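You operate a simulated robot arm through the tools that you are given. There is no shell and no other tool. Be economical: measure what you need, move in short steps, check, and stop when the job is done.

You are at the controls of a simulated robot arm. One attempt, no reset.

Task
Turn the cooker time knob to 30 min. Then put the green cup on the near lower shelf. Then take the grey cup and leave it on the far upper shelf. Then open the filler lid. The order counts. Set down upright: green cup, grey cup.

The check looks at the end state, three seconds after you hand in, the way a careful person would. Anything else that was tipped, shoved, dropped, spilled or broken makes it a failure. Lids that push on must go on centred and level and be pressed home; caps that screw on are set level and turned clockwise until they are tight.

Robot
A 6-joint arm with a two-finger gripper on a trunk, on a base that drives. Base frame: it is fixed to the floor where the robot stands at the start and does not move with it; the origin is under the middle of the robot, x ahead of it, y to its left, z up. Lengths are in m, angles in degrees, forces in N, time in s.
Its first joint turns from -166.0 to 166.0 degrees. Places, roughly: cooker time knob [0.8, 0, 1.2]; far upper shelf [-1.6, 1.9, 1]; filler lid [-5.3, -1.8, 1.1]; green cup (6x6x7 cm) [0.6, -0.1, 0.8]; grey cup (6x6x7 cm) [0.6, -0.2, 0.8]; near lower shelf [-3.5, 2.5, 0.6]. Payload 2.54 kg.
The TCP is the grasp point between the finger pads, 0.03 m short of the fingertips. In the tool frame z runs along the fingers and y along their closing line. The gripper opens to 0.116 m. The gripper's body begins 0.095 m behind the TCP.
Orientation is that of the tool frame in the base frame, as a unit quaternion [w, x, y, z]. With the fingers straight down and closing along the base's y, the tool's x points along the base's -x, its y along +y and its z along -z.

Tools
- The arm moves only by the tool send_rows. Its argument "rows" is a list of rows, each an object (a shift or turn left out is 0, a gripper value left out holds the last) with "dp": the shift along the tool's x, y, z in m, a list of three; "angular": the turn, a rotation vector about the tool's x, y, z in degrees, a list of three. In form: [{"dp": [dx, dy, dz], "angular": [wx, wy, wz]}, ...]. A call has 1 to 20 rows; each row shifts and turns the commanded pose from where the row before left it, along the tool's axes as they then stand. "grip" is the closure in counts, from 0 (fully open) to 255 (shut), set as the call begins (left out, the last holds). Each row takes 0.2 s and may step no farther than 0.05 m and 8.6 degrees from the row before; otherwise, or with a gripper value out of range, the whole call is refused. A pose out of reach is approached as far as the arm can. The call stops where the force on the tool passes 40 N (or 10 N more than at its start, if that is more) or the arm is blocked; 0.2 s more then pass. Each finger travels about 0.072 m/s and halts on what it meets, pressing with about 23 N; the grip force reading is that of the motor and also rises with nothing between the fingers. The clock runs only during rows and for 0.2 s after the last one: add rows that do not move to give the fingers time. The reply holds the time, the measured pose of the TCP, the force on the tool along the base axes, the opening and the grip force, in the units named above and with some noise, with the torque about the TCP (base axes, N m) and any sound that the robot's microphone picked up, and new pictures: "views" is both (left out), scene, wrist or none.
- Cameras (640 x 400 px; columns grow to the right, rows downward): "scene" is now at [-0.028, 0.1332, 1.4295]; the picture's right is [-0.17, -0.99, 0.00], its down [-0.34, 0.06, -0.94] and it looks along [0.92, -0.16, -0.35] (base axes); focal length 254 px, centre (320, 200). "wrist" rides on the gripper at [0.069, -0.015, -0.122] in the tool frame; the picture's right is [0.21, 0.98, 0.00], its down [-0.83, 0.18, -0.53] and it looks along [-0.52, 0.11, 0.85] (tool axes); focal length 251 px, centre (320, 200). There is no depth. A picture from a camera that has moved, and an enlarged one, comes with that camera's place and axes in the base frame and with its lens.
- steer(legs): drives the robot by 1 to 6 legs, each [ahead, left, turn to the left] in m, m and degrees, along the robot's own axes; the way and the turn of a leg run together, so that a leg with both is an arc; at most 1.5 m and 180 degrees a leg. The arm and the cameras ride along, it lands a little off, and it stops where it bumps. It gives what a move gives, and a new picture of the scene camera.
- pan_tilt(pan, tilt): turns the head with the scene camera to pan (to the left, within 120 degrees either way) and tilt (down, from -29 to 69), counted from straight ahead of the robot. It gives what a move gives, and a new picture of the scene camera.
- zoom(camera, box): a new picture of the part [left, top, right, bottom] of that camera's present view, enlarged. No time passes.
- finish_job(): hands the job in; it is judged then, once.

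Work in short steps. Places have to be worked out from the pictures, the camera data and where the tool is seen: move nearer, look again, correct. Check each grasp and each placing, and mend what went wrong. You have 165 turns and 260 pictures in all, those below and enlarged ones among them. Open the gripper and draw the arm clear of the work before you hand the job in, unless the task says otherwise; then end with one line.

The tools are called after "Emit:" by a JSON object that holds its "method" and its "body". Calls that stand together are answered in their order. send_rows: Moves the arm, as the interface text tells. Its arguments: {"type":"object","properties":{"rows":{"type":"array","items":{"type":"object","properties":{"dp":{"type":"array","items":{"type":"number"}},"angular":{"type":"array","items":{"type":"number"}}}}},"grip":{"type":"number"},"views":{"type":"string","enum":["both","scene","wrist","none"]}},"required":["rows"]} The other tools are called the same way: steer (legs) drives the base; pan_tilt (pan, tilt) turns the head that bears the scene camera; zoom (camera, box) takes an enlarged picture of a part of a camera's view; finish_job () hands the job in.

At the start:

```text
t: 0.0
ee_pos: [0.6754, 0.052, 1.3874]
orientation: [-0.001, 0.0, 1.0, 0.001]
wrist_force: [-0.1, 0.7, -0.2]
torque: [0.01, 0.03, 0.0]
opening: 0.1158
grasp_force: 0.0
robot x, y, heading: [-0.0023, -0.0035, 0.0]
head pan, tilt: [-9.7, 20.5]
```

scene: 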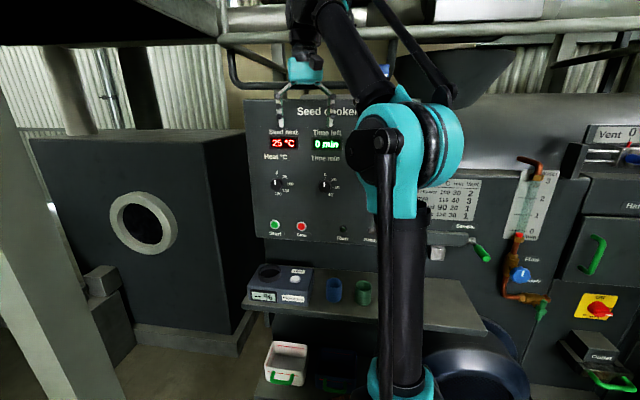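
wrist: 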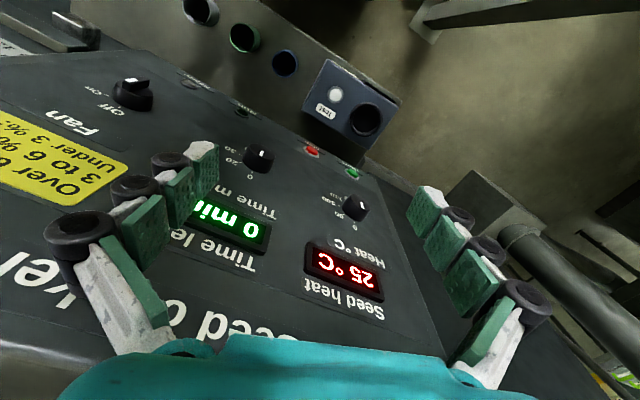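

The panel shows two knobs (heat, time). I enlarge the knob and the shelf area to read the scale and the cups.

Emit:
{"method": "zoom", "body": {"camera": "scene", "box": [250, 120, 378, 200]}}

Emit:
{"method": "zoom", "body": {"camera": "wrist", "box": [180, 110, 388, 240]}}

```text
5.00 times, centred on (314, 160) of scene
camera zoom: at [-0.028, 0.1332, 1.4295], right [-0.17, -0.99, 0.0], down [-0.34, 0.06, -0.94], along [0.92, -0.16, -0.35], focal length 1268 px, centre (350, 400)
```

zoom: 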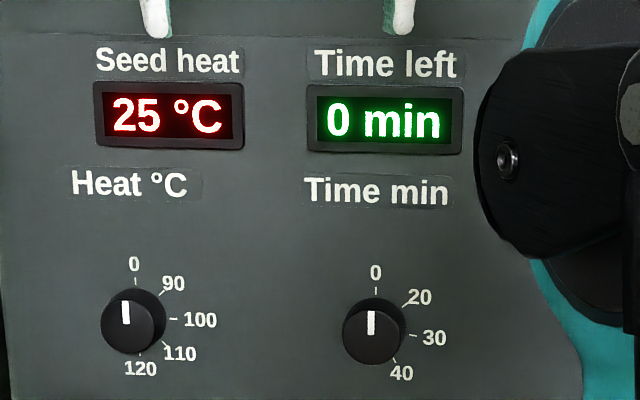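

```text
3.08 times, centred on (284, 175) of wrist
camera zoom: at [0.6053, 0.0366, 1.5101], right [-0.21, 0.98, 0.0], down [0.83, 0.18, 0.53], along [0.52, 0.11, -0.85], focal length 774 px, centre (431, 277)
```

zoom: 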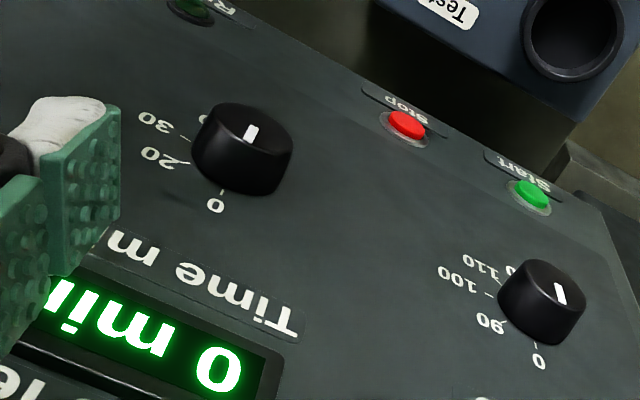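

Triangulating, the time knob cap is near (0.75, -0.017, 1.18), and the panel seems yawed about 19° (normal toward (-0.94, 0.33)). I pitch the tool to horizontal in place first.

Emit:
{"method": "send_rows", "body": {"rows": [{"dp": [0.02, 0, 0], "angular": [0, -8.2, 0]}, {"angular": [0, -8.2, 0]}, {"angular": [0, -8.2, 0]}, {"angular": [0, -8.2, 0]}, {"angular": [0, -8.2, 0]}, {"angular": [0, -8.2, 0]}, {"angular": [0, -8.2, 0]}, {"angular": [0, -8.2, 0]}, {"angular": [0, -8.2, 0]}, {"angular": [0, -8.2, 0]}, {"angular": [0, -8, 0]}, {"angular": [6.5, 0, 0]}, {"angular": [6.5, 0, 0]}, {"angular": [6, 0, 0]}]}}

```text
t: 3.0
ee_pos: [0.6554, 0.0516, 1.3885]
orientation: [0.697, 0.117, 0.697, -0.117]
wrist_force: [-0.3, 0.5, 0.2]
torque: [0.0, -0.01, 0.01]
opening: 0.116
grasp_force: 0.1
robot x, y, heading: [0.0011, 0.0003, -0.2]
head pan, tilt: [-9.7, 20.5]
camera scene: at [-0.0282, 0.133, 1.4296], right [-0.17, -0.99, 0.0], down [-0.34, 0.06, -0.94], along [0.92, -0.16, -0.35], focal length 254 px, centre (320, 200)
camera wrist: at [0.5341, 0.0772, 1.3192], right [0.32, 0.92, -0.21], down [-0.45, 0.35, 0.83], along [0.84, -0.17, 0.52], focal length 251 px, centre (320, 200)
```

scene: 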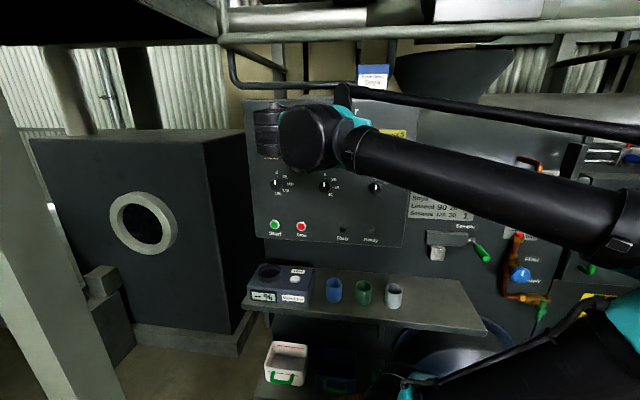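
wrist: 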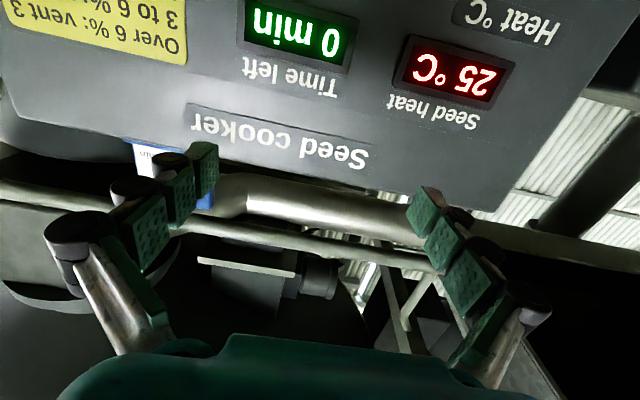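

Now down to knob height and sideways in line with it, to check with the wrist camera.

Emit:
{"method": "send_rows", "body": {"rows": [{"dp": [0.045, -0.01, 0]}, {"dp": [0.045, -0.012, 0]}, {"dp": [0.045, -0.012, 0]}, {"dp": [0.045, 0, 0]}, {"dp": [0.0265, 0, 0]}, {}]}}

```text
t: 4.4
ee_pos: [0.6437, 0.0213, 1.1806]
orientation: [0.697, 0.118, 0.698, -0.117]
wrist_force: [0.1, -0.3, 0.5]
torque: [0.01, -0.02, -0.02]
opening: 0.1164
grasp_force: 0.1
robot x, y, heading: [0.0017, -0.0007, 0.3]
head pan, tilt: [-9.7, 20.5]
camera scene: at [-0.028, 0.1331, 1.4295], right [-0.17, -0.99, 0.0], down [-0.34, 0.06, -0.94], along [0.92, -0.16, -0.35], focal length 254 px, centre (320, 200)
camera wrist: at [0.5236, 0.0453, 1.112], right [0.32, 0.92, -0.21], down [-0.45, 0.35, 0.83], along [0.84, -0.17, 0.52], focal length 251 px, centre (320, 200)
```

scene: 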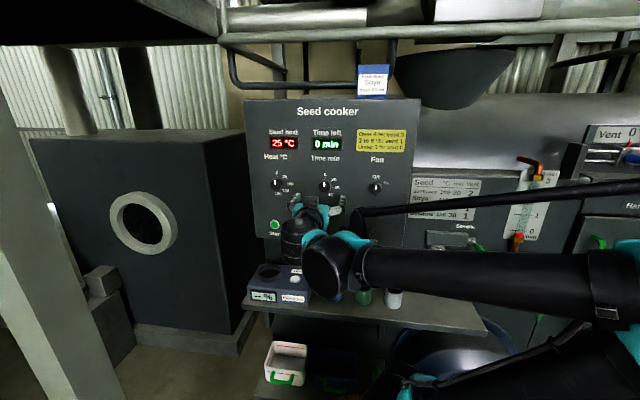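
wrist: 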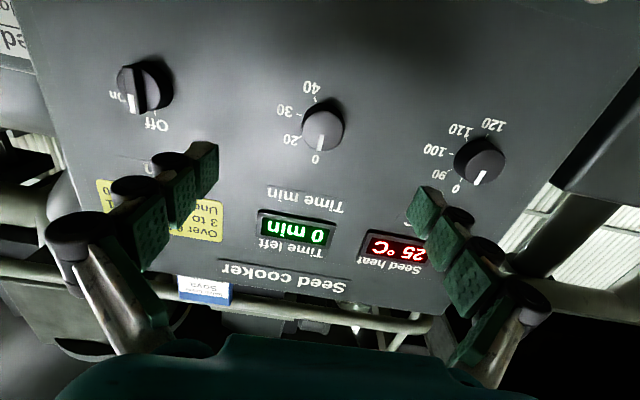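

Knob confirmed at about (0.751, -0.017, 1.181), tool axis in line. Enlarging the dial to measure the 30 tick's angle.

Emit:
{"method": "zoom", "body": {"camera": "wrist", "box": [256, 70, 384, 170]}}

Emit:
{"method": "zoom", "body": {"camera": "scene", "box": [294, 160, 358, 210]}}

```text
4.00 times, centred on (320, 120) of wrist
camera zoom: at [0.5236, 0.0453, 1.112], right [0.32, 0.92, -0.21], down [-0.45, 0.35, 0.83], along [0.84, -0.17, 0.52], focal length 1006 px, centre (320, 520)
```

zoom: 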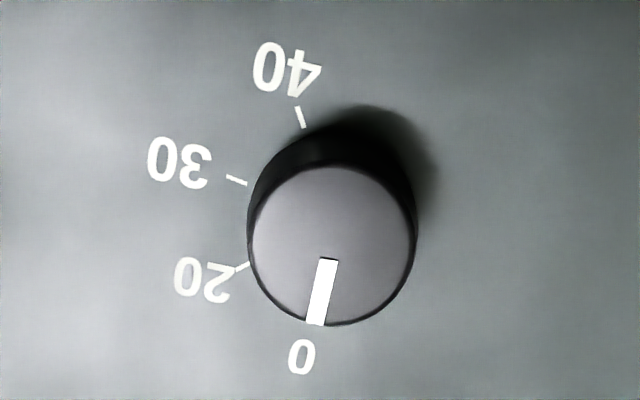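

```text
8.00 times, centred on (326, 185) of scene
camera zoom: at [-0.028, 0.1331, 1.4295], right [-0.17, -0.99, 0.0], down [-0.34, 0.06, -0.94], along [0.92, -0.16, -0.35], focal length 2028 px, centre (272, 320)
```

zoom: 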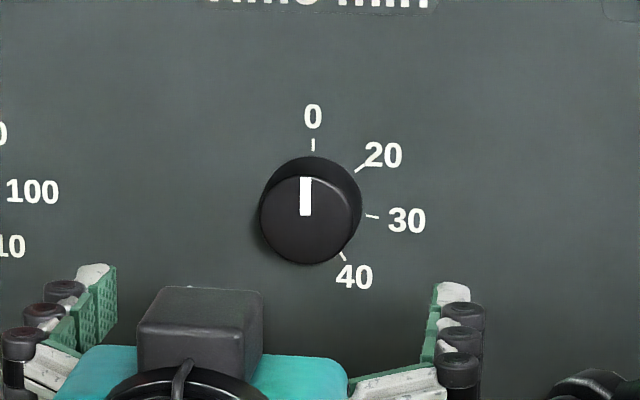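

Tick angles come out at about 0/50/100/150°, so 30 min is ≈100° clockwise. I roll the gripper −50°, and advance around the knob.

Emit:
{"method": "send_rows", "body": {"rows": [{"angular": [0, 0, -7.2]}, {"angular": [0, 0, -7.2]}, {"angular": [0, 0, -7.2]}, {"angular": [0, 0, -7.2]}, {"angular": [0, 0, -7.2]}, {"angular": [0, 0, -7]}, {"angular": [0, 0, -7]}, {"dp": [0, 0, 0.03]}, {"dp": [0, 0, 0.03]}, {"dp": [0, 0, 0.02]}, {"dp": [0, 0, 0.01]}, {}]}}

```text
t: 7.0
ee_pos: [0.7289, -0.0102, 1.1801]
orientation: [0.583, -0.188, 0.681, -0.401]
wrist_force: [0.1, -0.2, -0.5]
torque: [-0.04, -0.01, -0.01]
opening: 0.1162
grasp_force: 0.0
robot x, y, heading: [0.0002, 0.0005, 0.0]
head pan, tilt: [-9.7, 20.5]
camera scene: at [-0.028, 0.1331, 1.4295], right [-0.17, -0.99, 0.0], down [-0.34, 0.06, -0.94], along [0.92, -0.16, -0.35], focal length 254 px, centre (320, 200)
camera wrist: at [0.5931, -0.0299, 1.1487], right [0.15, 0.44, -0.89], down [-0.26, 0.88, 0.39], along [0.95, 0.17, 0.25], focal length 251 px, centre (320, 200)
```

scene: 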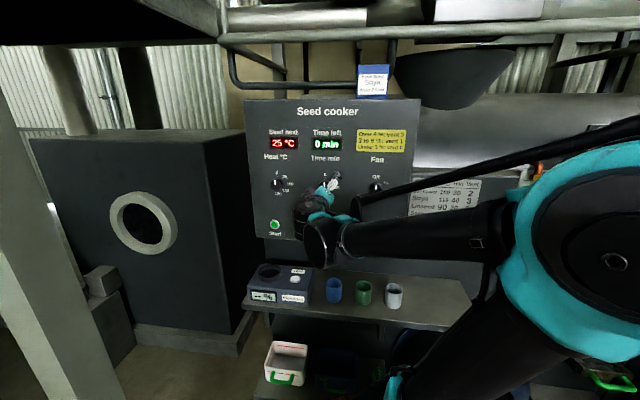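
wrist: 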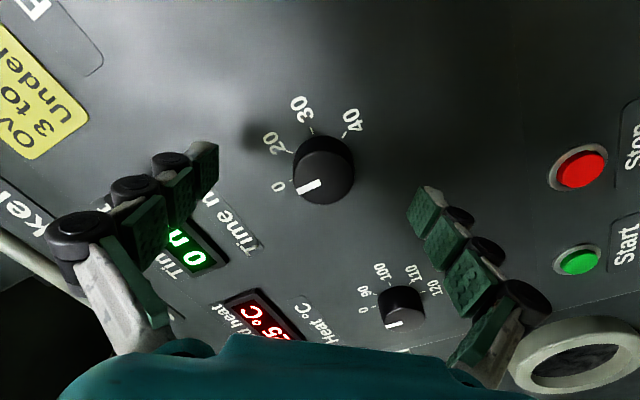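

Fingers straddle the knob. 6 mm further in, then close.

Emit:
{"method": "send_rows", "body": {"rows": [{"dp": [0, 0, 0.006]}], "views": "none"}}

Emit:
{"method": "send_rows", "body": {"rows": [{}, {}, {}, {}, {}], "grip": 255, "views": "wrist"}}

```text
t: 7.4
ee_pos: [0.7349, -0.0112, 1.1817]
orientation: [0.583, -0.189, 0.681, -0.401]
wrist_force: [-0.7, -0.3, 0.5]
torque: [-0.01, -0.01, 0.02]
opening: 0.116
grasp_force: 0.0
robot x, y, heading: [-0.0038, -0.0009, 0.0]
head pan, tilt: [-9.7, 20.5]
```

```text
t: 8.8
ee_pos: [0.7357, -0.0095, 1.1809]
orientation: [0.584, -0.191, 0.682, -0.398]
wrist_force: [6.3, 5.0, -11.1]
torque: [0.06, 0.28, 0.8]
opening: 0.04
grasp_force: 44.9
robot x, y, heading: [0.0022, -0.0011, 0.1]
head pan, tilt: [-9.7, 20.5]
stopped in row 5: the force on the tool passed its limit at 41 N (the readings are from after the stop); the commanded pose is now the measured one
camera wrist: at [0.5995, -0.0294, 1.148], right [0.15, 0.44, -0.89], down [-0.27, 0.88, 0.39], along [0.95, 0.18, 0.25], focal length 251 px, centre (320, 200)
```

wrist: 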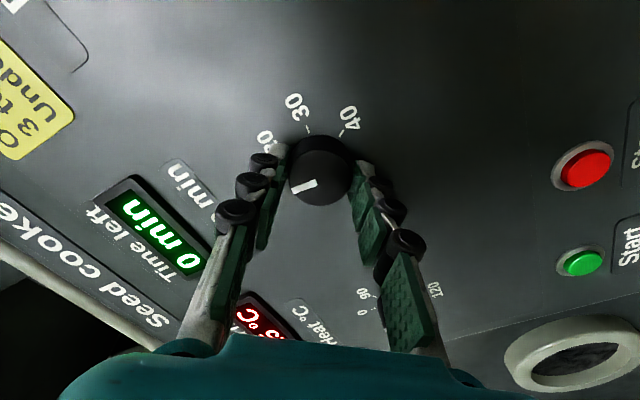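

Knob gripped (0.040 opening). Turn clockwise in the first part.

Emit:
{"method": "send_rows", "body": {"rows": [{"angular": [0, 0, 7]}, {"angular": [0, 0, 7]}, {"angular": [0, 0, 7]}, {"angular": [0, 0, 7]}, {"angular": [0, 0, 7]}, {"angular": [0, 0, 7]}, {"angular": [0, 0, 8]}], "views": "wrist"}}

```text
t: 10.4
ee_pos: [0.7366, -0.0086, 1.1805]
orientation: [0.697, 0.116, 0.698, -0.114]
wrist_force: [8.4, 21.2, -16.6]
torque: [0.24, 0.76, 0.72]
opening: 0.0396
grasp_force: 44.3
robot x, y, heading: [-0.0018, 0.002, -0.1]
head pan, tilt: [-9.7, 20.5]
camera wrist: at [0.6147, 0.0162, 1.1117], right [0.31, 0.93, -0.21], down [-0.45, 0.34, 0.83], along [0.84, -0.16, 0.52], focal length 251 px, centre (320, 200)
```

wrist: 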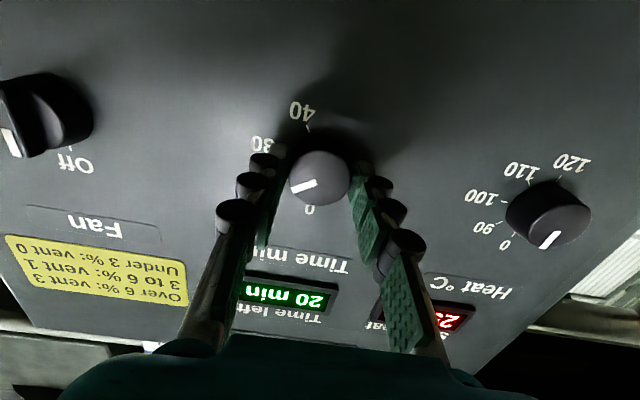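

Display now shows 20 min at 50°. Relieve side force slightly and continue another 50°.

Emit:
{"method": "send_rows", "body": {"rows": [{"dp": [0.0005, 0.001, 0], "angular": [0, 0, 7]}, {"angular": [0, 0, 7]}, {"angular": [0, 0, 7]}, {"angular": [0, 0, 7]}, {"angular": [0, 0, 7]}, {"angular": [0, 0, 7]}, {"angular": [0, 0, 8]}], "views": "wrist"}}

```text
t: 12.0
ee_pos: [0.7352, -0.0083, 1.1798]
orientation: [0.681, 0.399, 0.584, 0.192]
wrist_force: [9.2, 15.5, 3.0]
torque: [0.13, 0.44, 0.9]
opening: 0.0396
grasp_force: 45.0
robot x, y, heading: [0.0008, 0.0032, -0.1]
head pan, tilt: [-9.7, 20.5]
camera wrist: at [0.6335, 0.0717, 1.1249], right [0.25, 0.75, 0.61], down [-0.67, -0.32, 0.67], along [0.7, -0.58, 0.42], focal length 251 px, centre (320, 200)
```

wrist: 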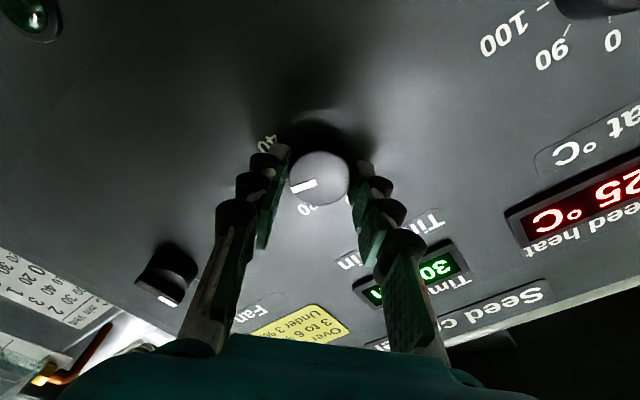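

Display shows 30. Release, back off, roll back to level and look at the dial.

Emit:
{"method": "send_rows", "body": {"rows": [{}, {}, {}, {}], "grip": 0, "views": "none"}}

Emit:
{"method": "send_rows", "body": {"rows": [{"dp": [0, 0, -0.03]}, {"dp": [0, 0, -0.05]}, {"dp": [0, 0, -0.05]}, {"angular": [0, 0, -7]}, {"angular": [0, 0, -7]}, {"angular": [0, 0, -7]}, {"angular": [0, 0, -7]}, {"angular": [0, 0, -7]}, {"angular": [0, 0, -7]}, {"angular": [0, 0, -8]}, {}]}}

```text
t: 13.0
ee_pos: [0.7346, -0.0095, 1.1797]
orientation: [0.68, 0.4, 0.584, 0.191]
wrist_force: [-0.1, 0.4, 1.0]
torque: [-0.02, 0.02, 0.01]
opening: 0.1161
grasp_force: 0.0
robot x, y, heading: [0.005, -0.0011, 0.1]
head pan, tilt: [-9.7, 20.5]
```

```text
t: 15.4
ee_pos: [0.6123, 0.0334, 1.179]
orientation: [0.697, 0.114, 0.698, -0.114]
wrist_force: [0.6, -0.2, -0.8]
torque: [-0.01, -0.02, 0.0]
opening: 0.1158
grasp_force: 0.1
robot x, y, heading: [-0.002, -0.0024, 0.1]
head pan, tilt: [-9.7, 20.5]
camera scene: at [-0.0281, 0.1334, 1.4295], right [-0.17, -0.99, 0.0], down [-0.34, 0.06, -0.94], along [0.92, -0.16, -0.35], focal length 254 px, centre (320, 200)
camera wrist: at [0.4911, 0.0575, 1.112], right [0.31, 0.92, -0.21], down [-0.45, 0.34, 0.83], along [0.84, -0.16, 0.52], focal length 251 px, centre (320, 200)
```

scene: 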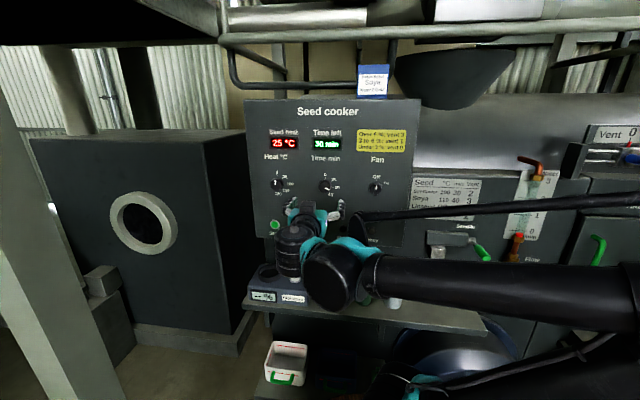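
wrist: 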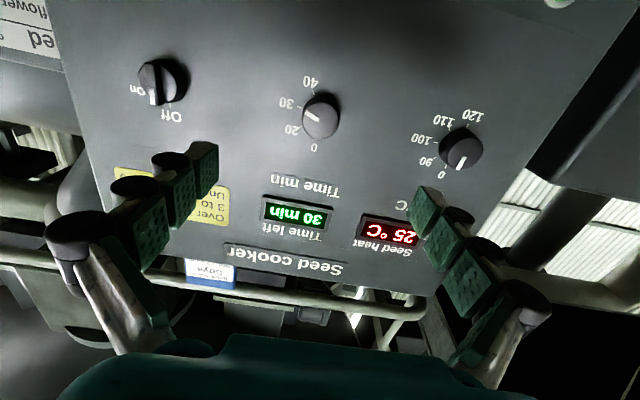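

Time set to 30 (pointer and display agree). Before the cup grasp, I glance at the shelves to choose a grasp direction.

Emit:
{"method": "pan_tilt", "body": {"pan": 118, "tilt": 12}}

```text
t: 17.5
ee_pos: [0.6116, 0.0325, 1.1805]
orientation: [0.697, 0.115, 0.698, -0.114]
wrist_force: [0.5, 0.0, 0.6]
torque: [0.02, 0.03, 0.03]
opening: 0.1161
grasp_force: 0.1
robot x, y, heading: [-0.0001, -0.0029, 0.1]
head pan, tilt: [118.0, 12.0]
camera scene: at [-0.1636, 0.2314, 1.4434], right [0.88, 0.47, 0.0], down [0.1, -0.18, -0.98], along [-0.46, 0.86, -0.21], focal length 254 px, centre (320, 200)
```

scene: 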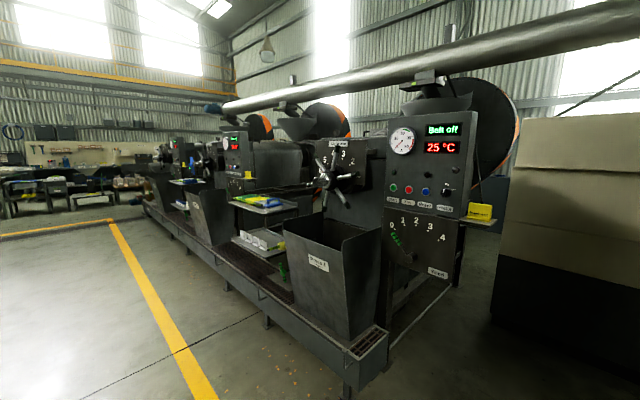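

Zooming on the presses with their shelves.

Emit:
{"method": "zoom", "body": {"camera": "scene", "box": [140, 120, 332, 280]}}

```text
2.50 times, centred on (236, 200) of scene
camera zoom: at [-0.1636, 0.2314, 1.4434], right [0.88, 0.47, 0.0], down [0.1, -0.18, -0.98], along [-0.46, 0.86, -0.21], focal length 634 px, centre (530, 200)
```

zoom: 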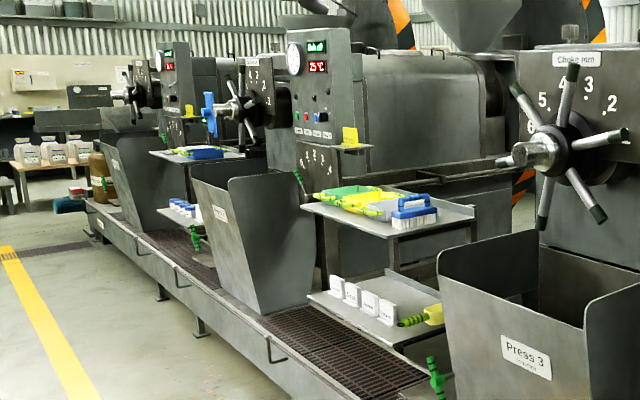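

The "far upper" (-1.6, 1.9) and "near lower" (-3.5, 2.5) shelves are trays at different presses; I'll grasp the cups with the tool tilted ~45° so I can reach under the upper tray. Turn the head back and move to a pre-grasp in front of the green cup.

Emit:
{"method": "send_rows", "body": {"rows": [{"angular": [0, 7.5, 0]}, {"angular": [0, 7.5, 0]}, {"angular": [0, 7.5, 0]}, {"angular": [0, 7.5, 0]}, {"angular": [0, 7.5, 0]}, {"angular": [0, 7.5, 0]}, {"dp": [0.026, -0.0216, 0.0293]}, {"dp": [0.026, -0.0216, 0.0293]}, {"dp": [0.026, -0.0216, 0.0293]}, {"dp": [0.026, -0.0216, 0.0293]}, {"dp": [0.026, -0.0216, 0.0293]}, {"dp": [0.026, -0.0216, 0.0293]}, {}], "views": "wrist"}}

Emit:
{"method": "pan_tilt", "body": {"pan": -12, "tilt": 32}}

```text
t: 20.3
ee_pos: [0.583, -0.0937, 0.9448]
orientation: [0.377, 0.15, 0.912, -0.062]
wrist_force: [-0.3, -0.5, -0.2]
torque: [-0.03, -0.02, -0.01]
opening: 0.1162
grasp_force: 0.1
robot x, y, heading: [0.0002, 0.0029, 0.3]
head pan, tilt: [118.0, 12.0]
camera wrist: at [0.4499, -0.065, 0.9837], right [0.17, 0.97, -0.15], down [0.25, 0.1, 0.96], along [0.95, -0.2, -0.23], focal length 251 px, centre (320, 200)
```

wrist: 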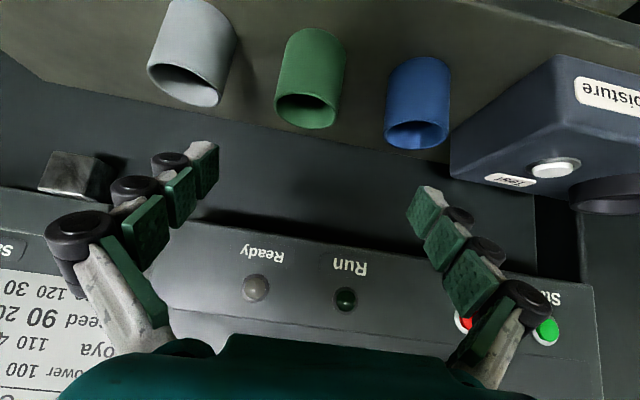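

```text
t: 22.4
ee_pos: [0.5827, -0.0935, 0.9461]
orientation: [0.378, 0.151, 0.912, -0.061]
wrist_force: [-0.8, 0.0, -0.3]
torque: [-0.02, 0.0, -0.06]
opening: 0.1161
grasp_force: 0.0
robot x, y, heading: [0.0004, 0.0006, -0.0]
head pan, tilt: [-12.0, 32.0]
camera scene: at [-0.0322, 0.1305, 1.4111], right [-0.21, -0.98, 0.0], down [-0.52, 0.11, -0.85], along [0.83, -0.18, -0.53], focal length 254 px, centre (320, 200)
```

scene: 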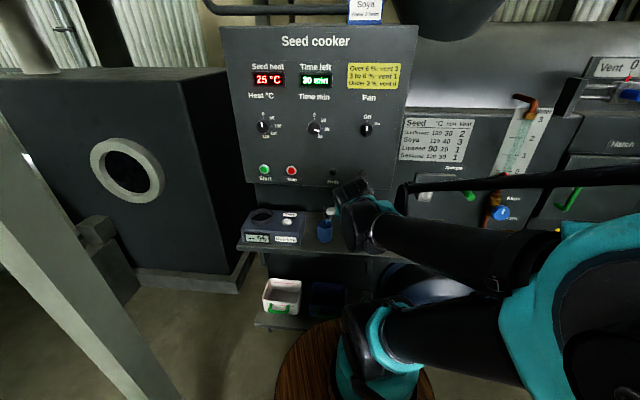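

Green cup rim triangulates to about (0.66, -0.14, 0.84), shelf ≈0.77, neighbours ≈0.115 m off. I narrow the gripper and line up partway.

Emit:
{"method": "send_rows", "body": {"rows": [{"dp": [0.016, -0.0092, 0.02]}, {"dp": [0.0164, -0.0092, 0.02]}, {"dp": [0, 0, 0.025]}, {}], "grip": 62, "views": "both"}}

```text
t: 23.4
ee_pos: [0.5985, -0.1187, 0.8756]
orientation: [0.378, 0.15, 0.912, -0.061]
wrist_force: [0.0, 0.9, -0.2]
torque: [0.0, 0.01, -0.01]
opening: 0.0879
grasp_force: 0.0
robot x, y, heading: [-0.0004, 0.0005, -0.2]
head pan, tilt: [-12.0, 32.0]
camera scene: at [-0.0322, 0.1305, 1.4111], right [-0.21, -0.98, 0.0], down [-0.52, 0.11, -0.85], along [0.83, -0.18, -0.53], focal length 254 px, centre (320, 200)
camera wrist: at [0.4663, -0.0895, 0.9138], right [0.17, 0.97, -0.15], down [0.25, 0.1, 0.96], along [0.95, -0.2, -0.23], focal length 251 px, centre (320, 200)
```

scene: 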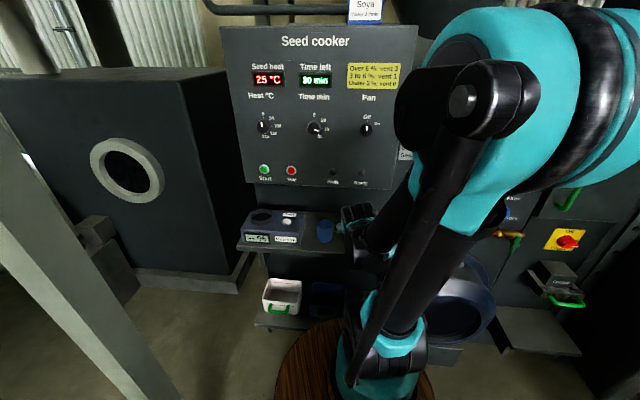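
wrist: 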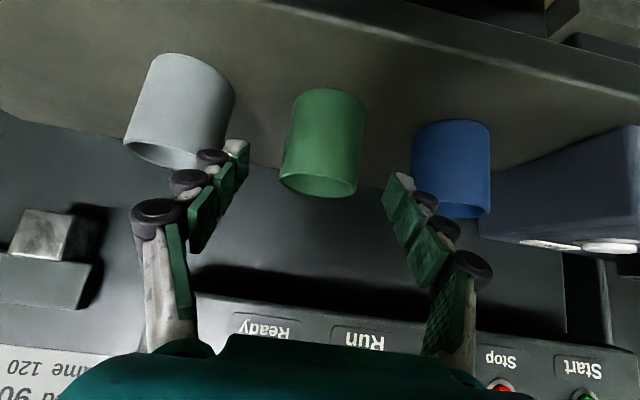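

Cup centre refined to ≈(0.665, -0.14), shelf top ≈0.778. Advancing with fingers astride the cup.

Emit:
{"method": "send_rows", "body": {"rows": [{"dp": [-0.0093, 0.001, 0.02]}, {"dp": [0, 0, 0.025]}, {"dp": [0, 0, 0.025]}, {"dp": [0, 0, 0.017]}, {}]}}

```text
t: 24.7
ee_pos: [0.664, -0.1396, 0.8238]
orientation: [0.381, 0.15, 0.91, -0.063]
wrist_force: [-18.4, 1.7, 63.0]
torque: [-0.45, 0.02, -0.1]
opening: 0.0836
grasp_force: 42.7
robot x, y, heading: [-0.0001, 0.0023, -0.2]
head pan, tilt: [-12.0, 32.0]
stopped in row 5: the force on the tool passed its limit at 44 N (the readings are from after the stop); the commanded pose is now the measured one
camera scene: at [-0.0349, 0.131, 1.411], right [-0.21, -0.98, 0.0], down [-0.52, 0.11, -0.85], along [0.83, -0.18, -0.53], focal length 254 px, centre (320, 200)
camera wrist: at [0.5293, -0.1109, 0.8612], right [0.17, 0.97, -0.15], down [0.25, 0.11, 0.96], along [0.95, -0.2, -0.22], focal length 251 px, centre (320, 200)
```

scene: 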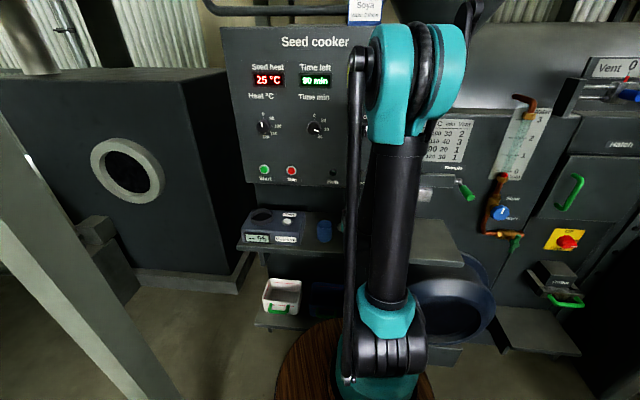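
wrist: 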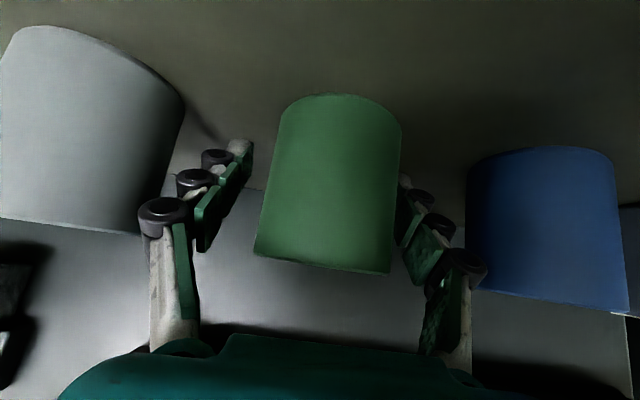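

The force shows the fingertips touched the shelf (shelf is ~0.79). I raise 9 mm and check.

Emit:
{"method": "send_rows", "body": {"rows": [{"dp": [-0.0064, 0, -0.0064]}, {}], "views": "wrist"}}

```text
t: 25.3
ee_pos: [0.6646, -0.1402, 0.8309]
orientation: [0.379, 0.15, 0.911, -0.061]
wrist_force: [-0.6, 0.4, 0.0]
torque: [-0.01, 0.01, -0.03]
opening: 0.0879
grasp_force: 0.0
robot x, y, heading: [0.0009, 0.0011, 0.1]
head pan, tilt: [-12.0, 32.0]
camera wrist: at [0.5315, -0.1109, 0.8688], right [0.17, 0.97, -0.15], down [0.25, 0.1, 0.96], along [0.95, -0.2, -0.23], focal length 251 px, centre (320, 200)
```

wrist: 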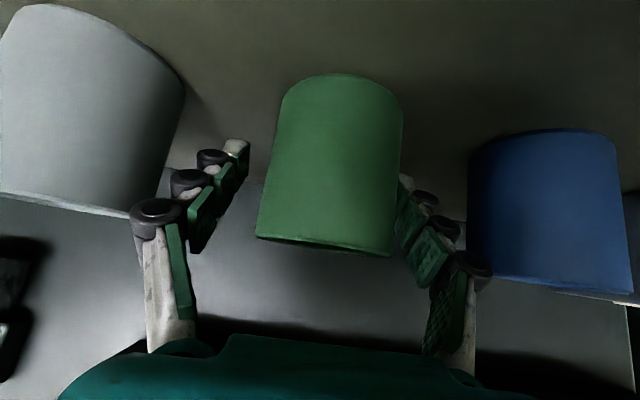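

Cup sits ~6 mm toward +y from the grasp centre; shift and close.

Emit:
{"method": "send_rows", "body": {"rows": [{"dp": [0, 0.006, 0]}, {}], "views": "none"}}

Emit:
{"method": "send_rows", "body": {"rows": [{}, {}, {}, {}], "grip": 255, "views": "wrist"}}

```text
t: 25.9
ee_pos: [0.6675, -0.1336, 0.831]
orientation: [0.378, 0.15, 0.911, -0.062]
wrist_force: [0.4, 0.5, -0.5]
torque: [0.0, -0.01, 0.02]
opening: 0.0881
grasp_force: 0.1
robot x, y, heading: [-0.0, 0.0038, 0.1]
head pan, tilt: [-12.0, 32.0]
```

```text
t: 26.9
ee_pos: [0.6662, -0.1342, 0.8309]
orientation: [0.379, 0.15, 0.911, -0.062]
wrist_force: [0.7, -0.3, 1.1]
torque: [0.02, 0.07, 0.0]
opening: 0.0517
grasp_force: 23.0
robot x, y, heading: [0.0012, 0.0005, -0.1]
head pan, tilt: [-12.0, 32.0]
camera wrist: at [0.5333, -0.1053, 0.8687], right [0.17, 0.97, -0.15], down [0.25, 0.1, 0.96], along [0.95, -0.2, -0.23], focal length 251 px, centre (320, 200)
```

wrist: 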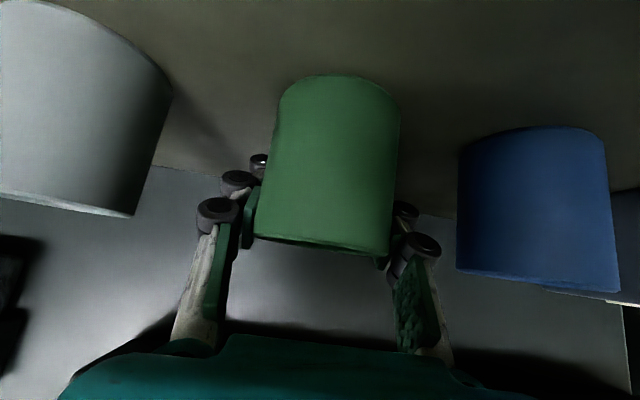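

Gripped (0.052 opening, 23 N). Lift straight up 8 cm and check.

Emit:
{"method": "send_rows", "body": {"rows": [{"dp": [-0.0141, 0, -0.0141]}, {"dp": [-0.0141, 0, -0.0141]}, {"dp": [-0.0141, 0, -0.0141]}, {"dp": [-0.0141, 0, -0.0141]}, {}]}}

```text
t: 28.1
ee_pos: [0.6661, -0.1357, 0.9105]
orientation: [0.378, 0.15, 0.911, -0.061]
wrist_force: [-0.6, 0.4, 0.4]
torque: [-0.01, -0.01, -0.01]
opening: 0.0519
grasp_force: 23.1
robot x, y, heading: [0.0038, 0.0011, -0.1]
head pan, tilt: [-12.0, 32.0]
camera scene: at [-0.0323, 0.1305, 1.4111], right [-0.21, -0.98, 0.0], down [-0.52, 0.11, -0.85], along [0.83, -0.18, -0.53], focal length 254 px, centre (320, 200)
camera wrist: at [0.5331, -0.106, 0.9486], right [0.17, 0.97, -0.15], down [0.25, 0.1, 0.96], along [0.95, -0.2, -0.23], focal length 251 px, centre (320, 200)
```

scene: 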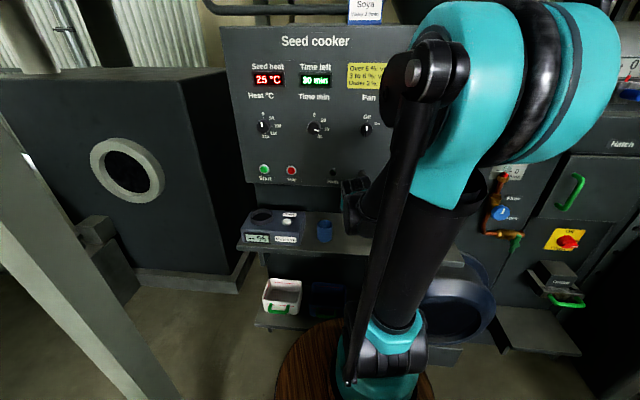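
wrist: 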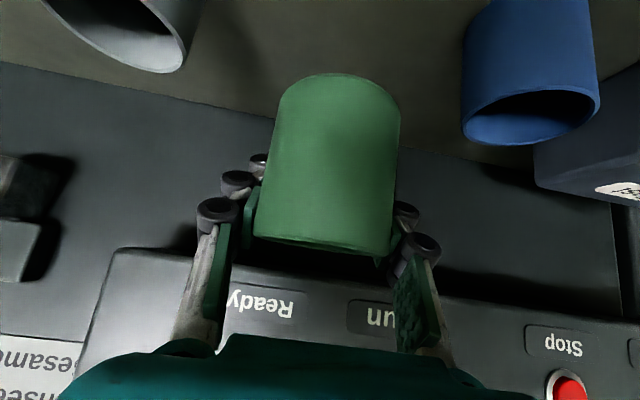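

Cup is held. Retract the arm (back 0.2, up 0.12) before driving, and look to the left-rear for free floor.

Emit:
{"method": "send_rows", "body": {"rows": [{"dp": [0.0094, 0, -0.0377]}, {"dp": [0.0094, 0, -0.0377]}, {"dp": [0.0094, 0, -0.0377]}, {"dp": [0.0094, 0, -0.0377]}, {"dp": [0.0094, 0, -0.0377]}, {"dp": [0.0094, 0, -0.0377]}, {}], "views": "wrist"}}

Emit:
{"method": "pan_tilt", "body": {"pan": 70, "tilt": 35}}

Emit:
{"method": "pan_tilt", "body": {"pan": -110, "tilt": 30}}

```text
t: 29.7
ee_pos: [0.5119, -0.0622, 1.0277]
orientation: [0.378, 0.15, 0.911, -0.062]
wrist_force: [0.5, 0.5, -1.0]
torque: [-0.03, 0.01, 0.02]
opening: 0.0517
grasp_force: 23.3
out of reach, approached as far as the arm can: row 5, 6
robot x, y, heading: [0.0029, 0.0028, 0.3]
head pan, tilt: [-12.0, 32.0]
camera wrist: at [0.3797, -0.0322, 1.067], right [0.17, 0.97, -0.15], down [0.25, 0.1, 0.96], along [0.95, -0.2, -0.23], focal length 251 px, centre (320, 200)
```

wrist: 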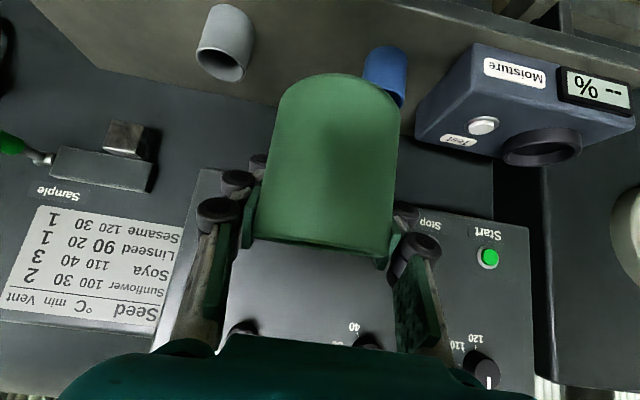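

```text
t: 31.2
ee_pos: [0.5132, -0.0619, 1.0289]
orientation: [0.378, 0.15, 0.912, -0.062]
wrist_force: [-0.1, -0.1, -1.2]
torque: [0.02, -0.01, 0.0]
opening: 0.0519
grasp_force: 22.7
robot x, y, heading: [-0.0007, 0.0004, -0.1]
head pan, tilt: [70.0, 35.0]
camera scene: at [-0.0898, 0.2318, 1.4065], right [0.94, -0.34, 0.0], down [-0.2, -0.54, -0.82], along [0.28, 0.77, -0.57], focal length 254 px, centre (320, 200)
```

scene: 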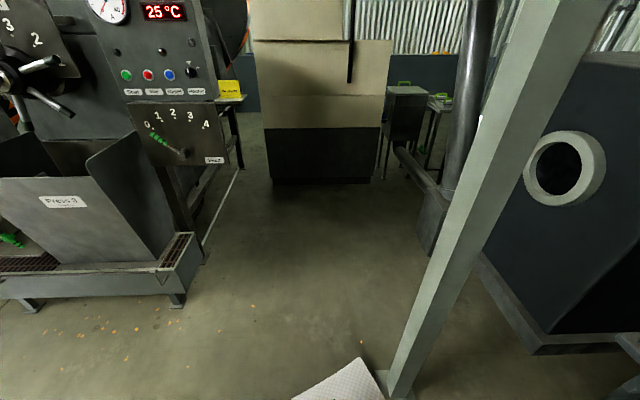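

```text
t: 33.9
ee_pos: [0.5134, -0.0623, 1.0279]
orientation: [0.378, 0.151, 0.911, -0.062]
wrist_force: [0.6, 0.2, -0.4]
torque: [0.01, -0.01, 0.06]
opening: 0.0522
grasp_force: 22.9
robot x, y, heading: [0.0002, 0.0008, -0.1]
head pan, tilt: [-110.0, 30.0]
camera scene: at [-0.1508, 0.0641, 1.4143], right [-0.94, 0.34, 0.0], down [0.17, 0.47, -0.87], along [-0.3, -0.81, -0.5], focal length 254 px, centre (320, 200)
```

scene: 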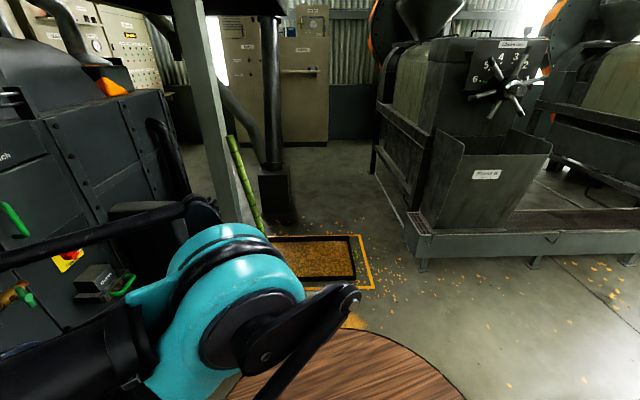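

Free floor in the aisle. Reverse, turn to face the press row (~72.5°) and strafe left along it toward the (-3.5, 2.5) shelf.

Emit:
{"method": "pan_tilt", "body": {"pan": 0, "tilt": 25}}

Emit:
{"method": "steer", "body": {"legs": [[-0.6, 0, 0], [0, 0, 72.5], [0, 1.2, 0], [0, 1.2, 0], [0, 1.0, 0]]}}

```text
t: 35.8
ee_pos: [0.5126, -0.0619, 1.0284]
orientation: [0.378, 0.151, 0.911, -0.062]
wrist_force: [0.2, -0.1, -0.2]
torque: [0.0, -0.02, -0.01]
opening: 0.0516
grasp_force: 22.9
robot x, y, heading: [0.0044, 0.0015, 0.0]
head pan, tilt: [0.0, 25.0]
camera scene: at [-0.0278, 0.1491, 1.4222], right [0.0, -1.0, 0.0], down [-0.42, 0.0, -0.91], along [0.91, 0.0, -0.42], focal length 254 px, centre (320, 200)
```

scene: 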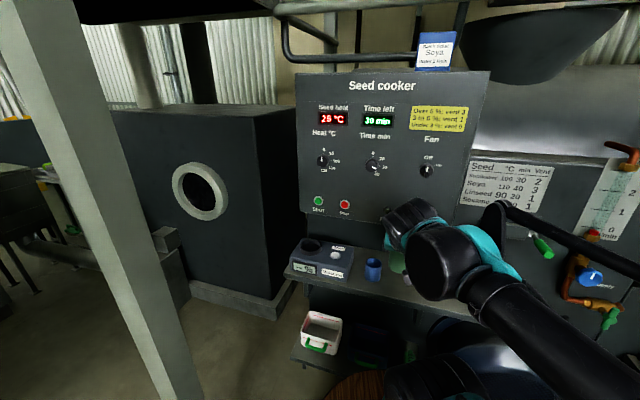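

```text
t: 58.4
ee_pos: [-3.6084, 1.467, 1.0292]
orientation: [0.342, -0.417, 0.824, 0.173]
wrist_force: [0.3, 0.0, -1.0]
torque: [0.02, 0.01, 0.02]
opening: 0.0517
grasp_force: 23.1
robot x, y, heading: [-3.8219, 0.9954, 72.7]
head pan, tilt: [0.0, 25.0]
camera scene: at [-3.973, 1.0131, 1.4222], right [0.95, -0.3, 0.0], down [-0.13, -0.4, -0.91], along [0.27, 0.86, -0.42], focal length 254 px, centre (320, 200)
```

scene: 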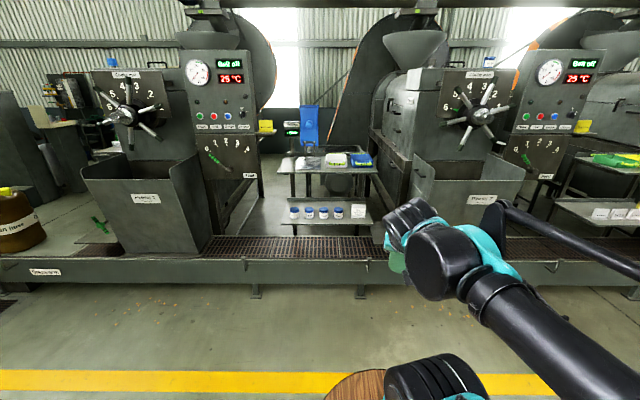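

The lower tray with jars straight ahead matches (-3.5, 2.5, 0.6). Zoom to find free space.

Emit:
{"method": "zoom", "body": {"camera": "scene", "box": [256, 130, 400, 240]}}

```text
3.64 times, centred on (328, 185) of scene
camera zoom: at [-3.973, 1.0131, 1.4222], right [0.95, -0.3, 0.0], down [-0.13, -0.4, -0.91], along [0.27, 0.86, -0.42], focal length 922 px, centre (291, 254)
```

zoom: 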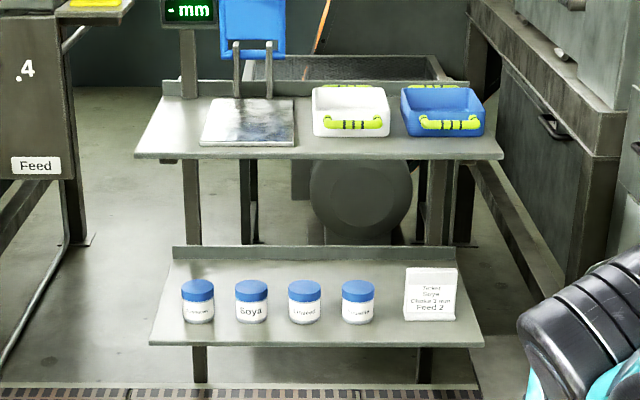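

Front strip of the lower tray (in front of the gap between the 4th jar and the card) looks usable. Drive 0.5 m closer for triangulation.

Emit:
{"method": "steer", "body": {"legs": [[0.5, 0, -1]]}}

Emit:
{"method": "zoom", "body": {"camera": "scene", "box": [240, 180, 432, 300]}}

```text
t: 61.3
ee_pos: [-3.4459, 1.9329, 1.0275]
orientation: [0.343, -0.409, 0.828, 0.17]
wrist_force: [0.4, 0.0, -0.7]
torque: [0.02, -0.02, 0.0]
opening: 0.0516
grasp_force: 23.0
robot x, y, heading: [-3.6703, 1.4643, 71.5]
head pan, tilt: [0.0, 25.0]
camera scene: at [-3.8191, 1.4856, 1.4222], right [0.95, -0.32, 0.0], down [-0.14, -0.4, -0.91], along [0.29, 0.86, -0.42], focal length 254 px, centre (320, 200)
```

scene: 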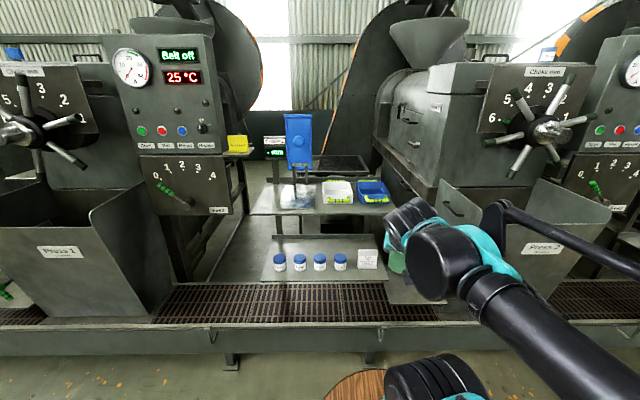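

```text
3.33 times, centred on (336, 240) of scene
camera zoom: at [-3.8191, 1.4856, 1.4222], right [0.95, -0.32, 0.0], down [-0.14, -0.4, -0.91], along [0.29, 0.86, -0.42], focal length 845 px, centre (267, 67)
```

zoom: 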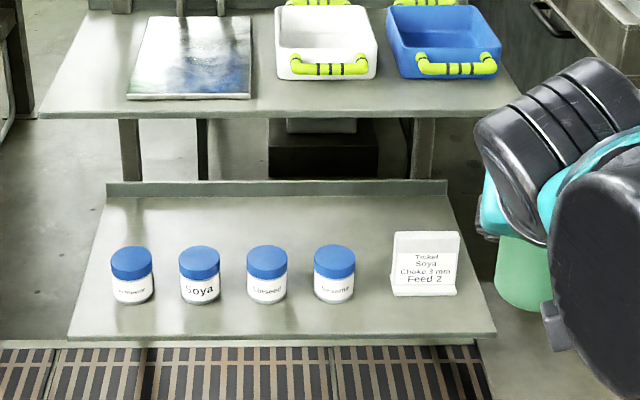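

Triangulated: lower tray front edge z≈0.611, 0.846 m ahead of the robot axis; jars' fronts 7.5 cm behind edge; gap between jar 4 and card is on the robot's centre line. Drive 0.15 m closer.

Emit:
{"method": "steer", "body": {"legs": [[0.15, 0, 1]]}}

```text
t: 62.6
ee_pos: [-3.4069, 2.0793, 1.0279]
orientation: [0.341, -0.416, 0.825, 0.173]
wrist_force: [-0.2, 0.3, -1.2]
torque: [0.04, -0.03, 0.01]
opening: 0.0516
grasp_force: 22.6
robot x, y, heading: [-3.6223, 1.6098, 72.3]
head pan, tilt: [0.0, 25.0]
camera scene: at [-3.7719, 1.6277, 1.4222], right [0.95, -0.3, 0.0], down [-0.13, -0.4, -0.91], along [0.28, 0.86, -0.42], focal length 254 px, centre (320, 200)
```

scene: 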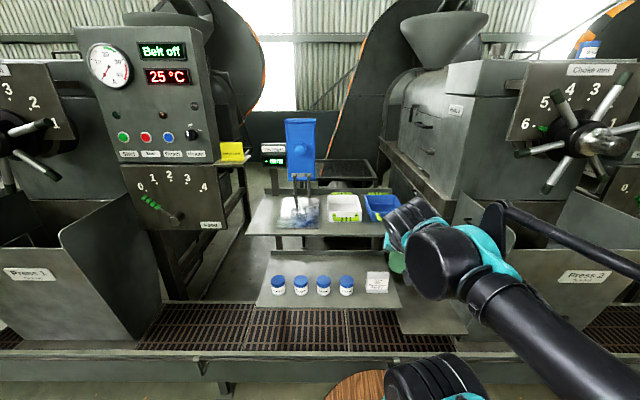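

Now yaw the tool square to the tray and lower to a pre-place pose in front of it.

Emit:
{"method": "send_rows", "body": {"rows": [{"angular": [-4.4, 0, -4.4]}, {"angular": [-4.4, 0, -4.4]}, {"angular": [-4.4, 0, -4.4]}, {"dp": [0.0233, 0.009, 0.0333]}, {"dp": [0.0233, 0.009, 0.0333]}, {"dp": [0.0233, 0.009, 0.0333]}, {"dp": [0.0233, 0.009, 0.0333]}, {"dp": [0.0233, 0.009, 0.0333]}, {"dp": [0.0233, 0.009, 0.0333]}, {"dp": [0.0233, 0.009, 0.0333]}, {}]}}

```text
t: 65.0
ee_pos: [-3.4479, 2.1621, 0.8273]
orientation: [0.309, -0.544, 0.747, 0.225]
wrist_force: [0.5, -1.0, 0.4]
torque: [0.0, -0.02, 0.01]
opening: 0.0521
grasp_force: 23.6
out of reach, approached as far as the arm can: row 1, 2, 9, 10
robot x, y, heading: [-3.6233, 1.6099, 72.4]
head pan, tilt: [0.0, 25.0]
camera scene: at [-3.772, 1.6276, 1.4222], right [0.95, -0.3, 0.0], down [-0.13, -0.4, -0.91], along [0.28, 0.86, -0.42], focal length 254 px, centre (320, 200)
camera wrist: at [-3.4752, 2.0274, 0.8658], right [-0.98, 0.15, -0.15], down [-0.11, 0.25, 0.96], along [0.19, 0.96, -0.23], focal length 251 px, centre (320, 200)
```

scene: 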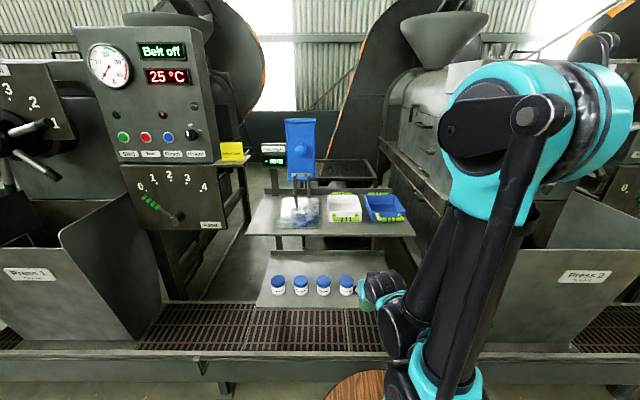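
wrist: 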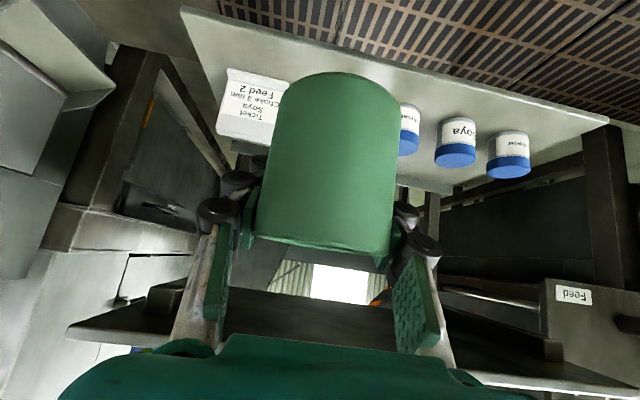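

Tool squared up. The arm was limited close-in; enlarge the tray to refine where the cup must go.

Emit:
{"method": "zoom", "body": {"camera": "scene", "box": [250, 230, 410, 330]}}

```text
4.00 times, centred on (330, 280) of scene
camera zoom: at [-3.772, 1.6276, 1.4222], right [0.95, -0.3, 0.0], down [-0.13, -0.4, -0.91], along [0.28, 0.86, -0.42], focal length 1014 px, centre (280, -120)
```

zoom: 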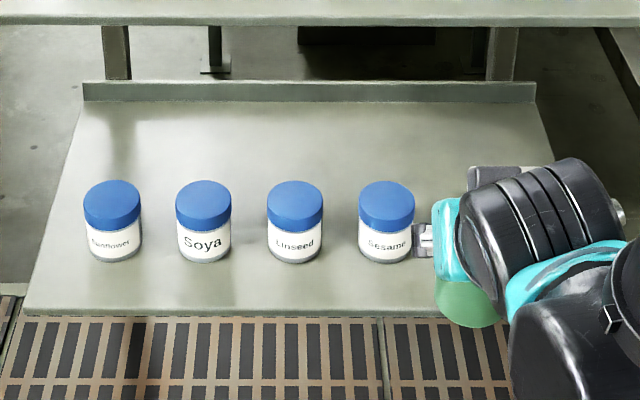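

Target: cup centre ≈0.735 ahead, 0.045 right of robot axis (more clearance from jar 4). Move there at height, then check.

Emit:
{"method": "send_rows", "body": {"rows": [{"dp": [-0.02, -0.009, 0.03]}, {"dp": [-0.02, -0.009, 0.03]}, {"dp": [-0.02, -0.009, 0.03]}, {"dp": [-0.01, -0.009, 0.025]}, {"dp": [-0.01, -0.009, 0.025]}, {}]}}

```text
t: 66.4
ee_pos: [-3.3569, 2.2976, 0.7966]
orientation: [0.308, -0.544, 0.747, 0.224]
wrist_force: [0.6, 0.2, -0.4]
torque: [0.05, 0.0, 0.01]
opening: 0.0518
grasp_force: 23.2
out of reach, approached as far as the arm can: row 1, 4
robot x, y, heading: [-3.6202, 1.6091, 72.2]
head pan, tilt: [0.0, 25.0]
camera scene: at [-3.7719, 1.6277, 1.4222], right [0.95, -0.3, 0.0], down [-0.13, -0.4, -0.91], along [0.28, 0.86, -0.42], focal length 254 px, centre (320, 200)
camera wrist: at [-3.3843, 2.1644, 0.8351], right [-0.98, 0.15, -0.15], down [-0.11, 0.25, 0.96], along [0.19, 0.95, -0.23], focal length 251 px, centre (320, 200)
```

scene: 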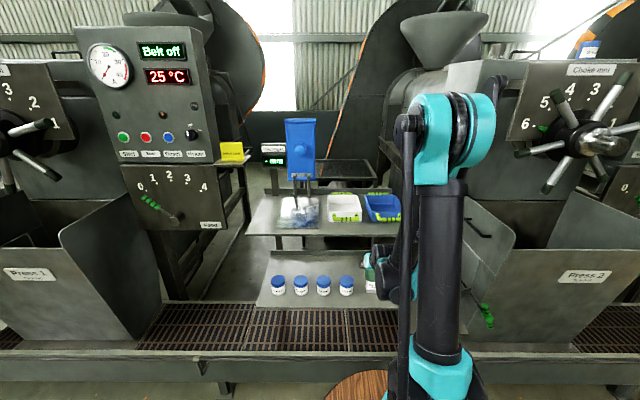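
wrist: 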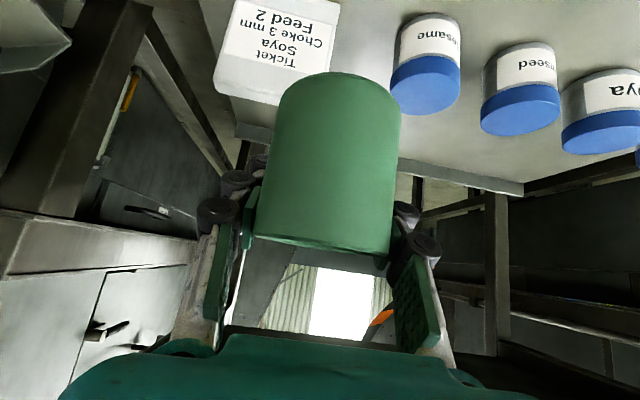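

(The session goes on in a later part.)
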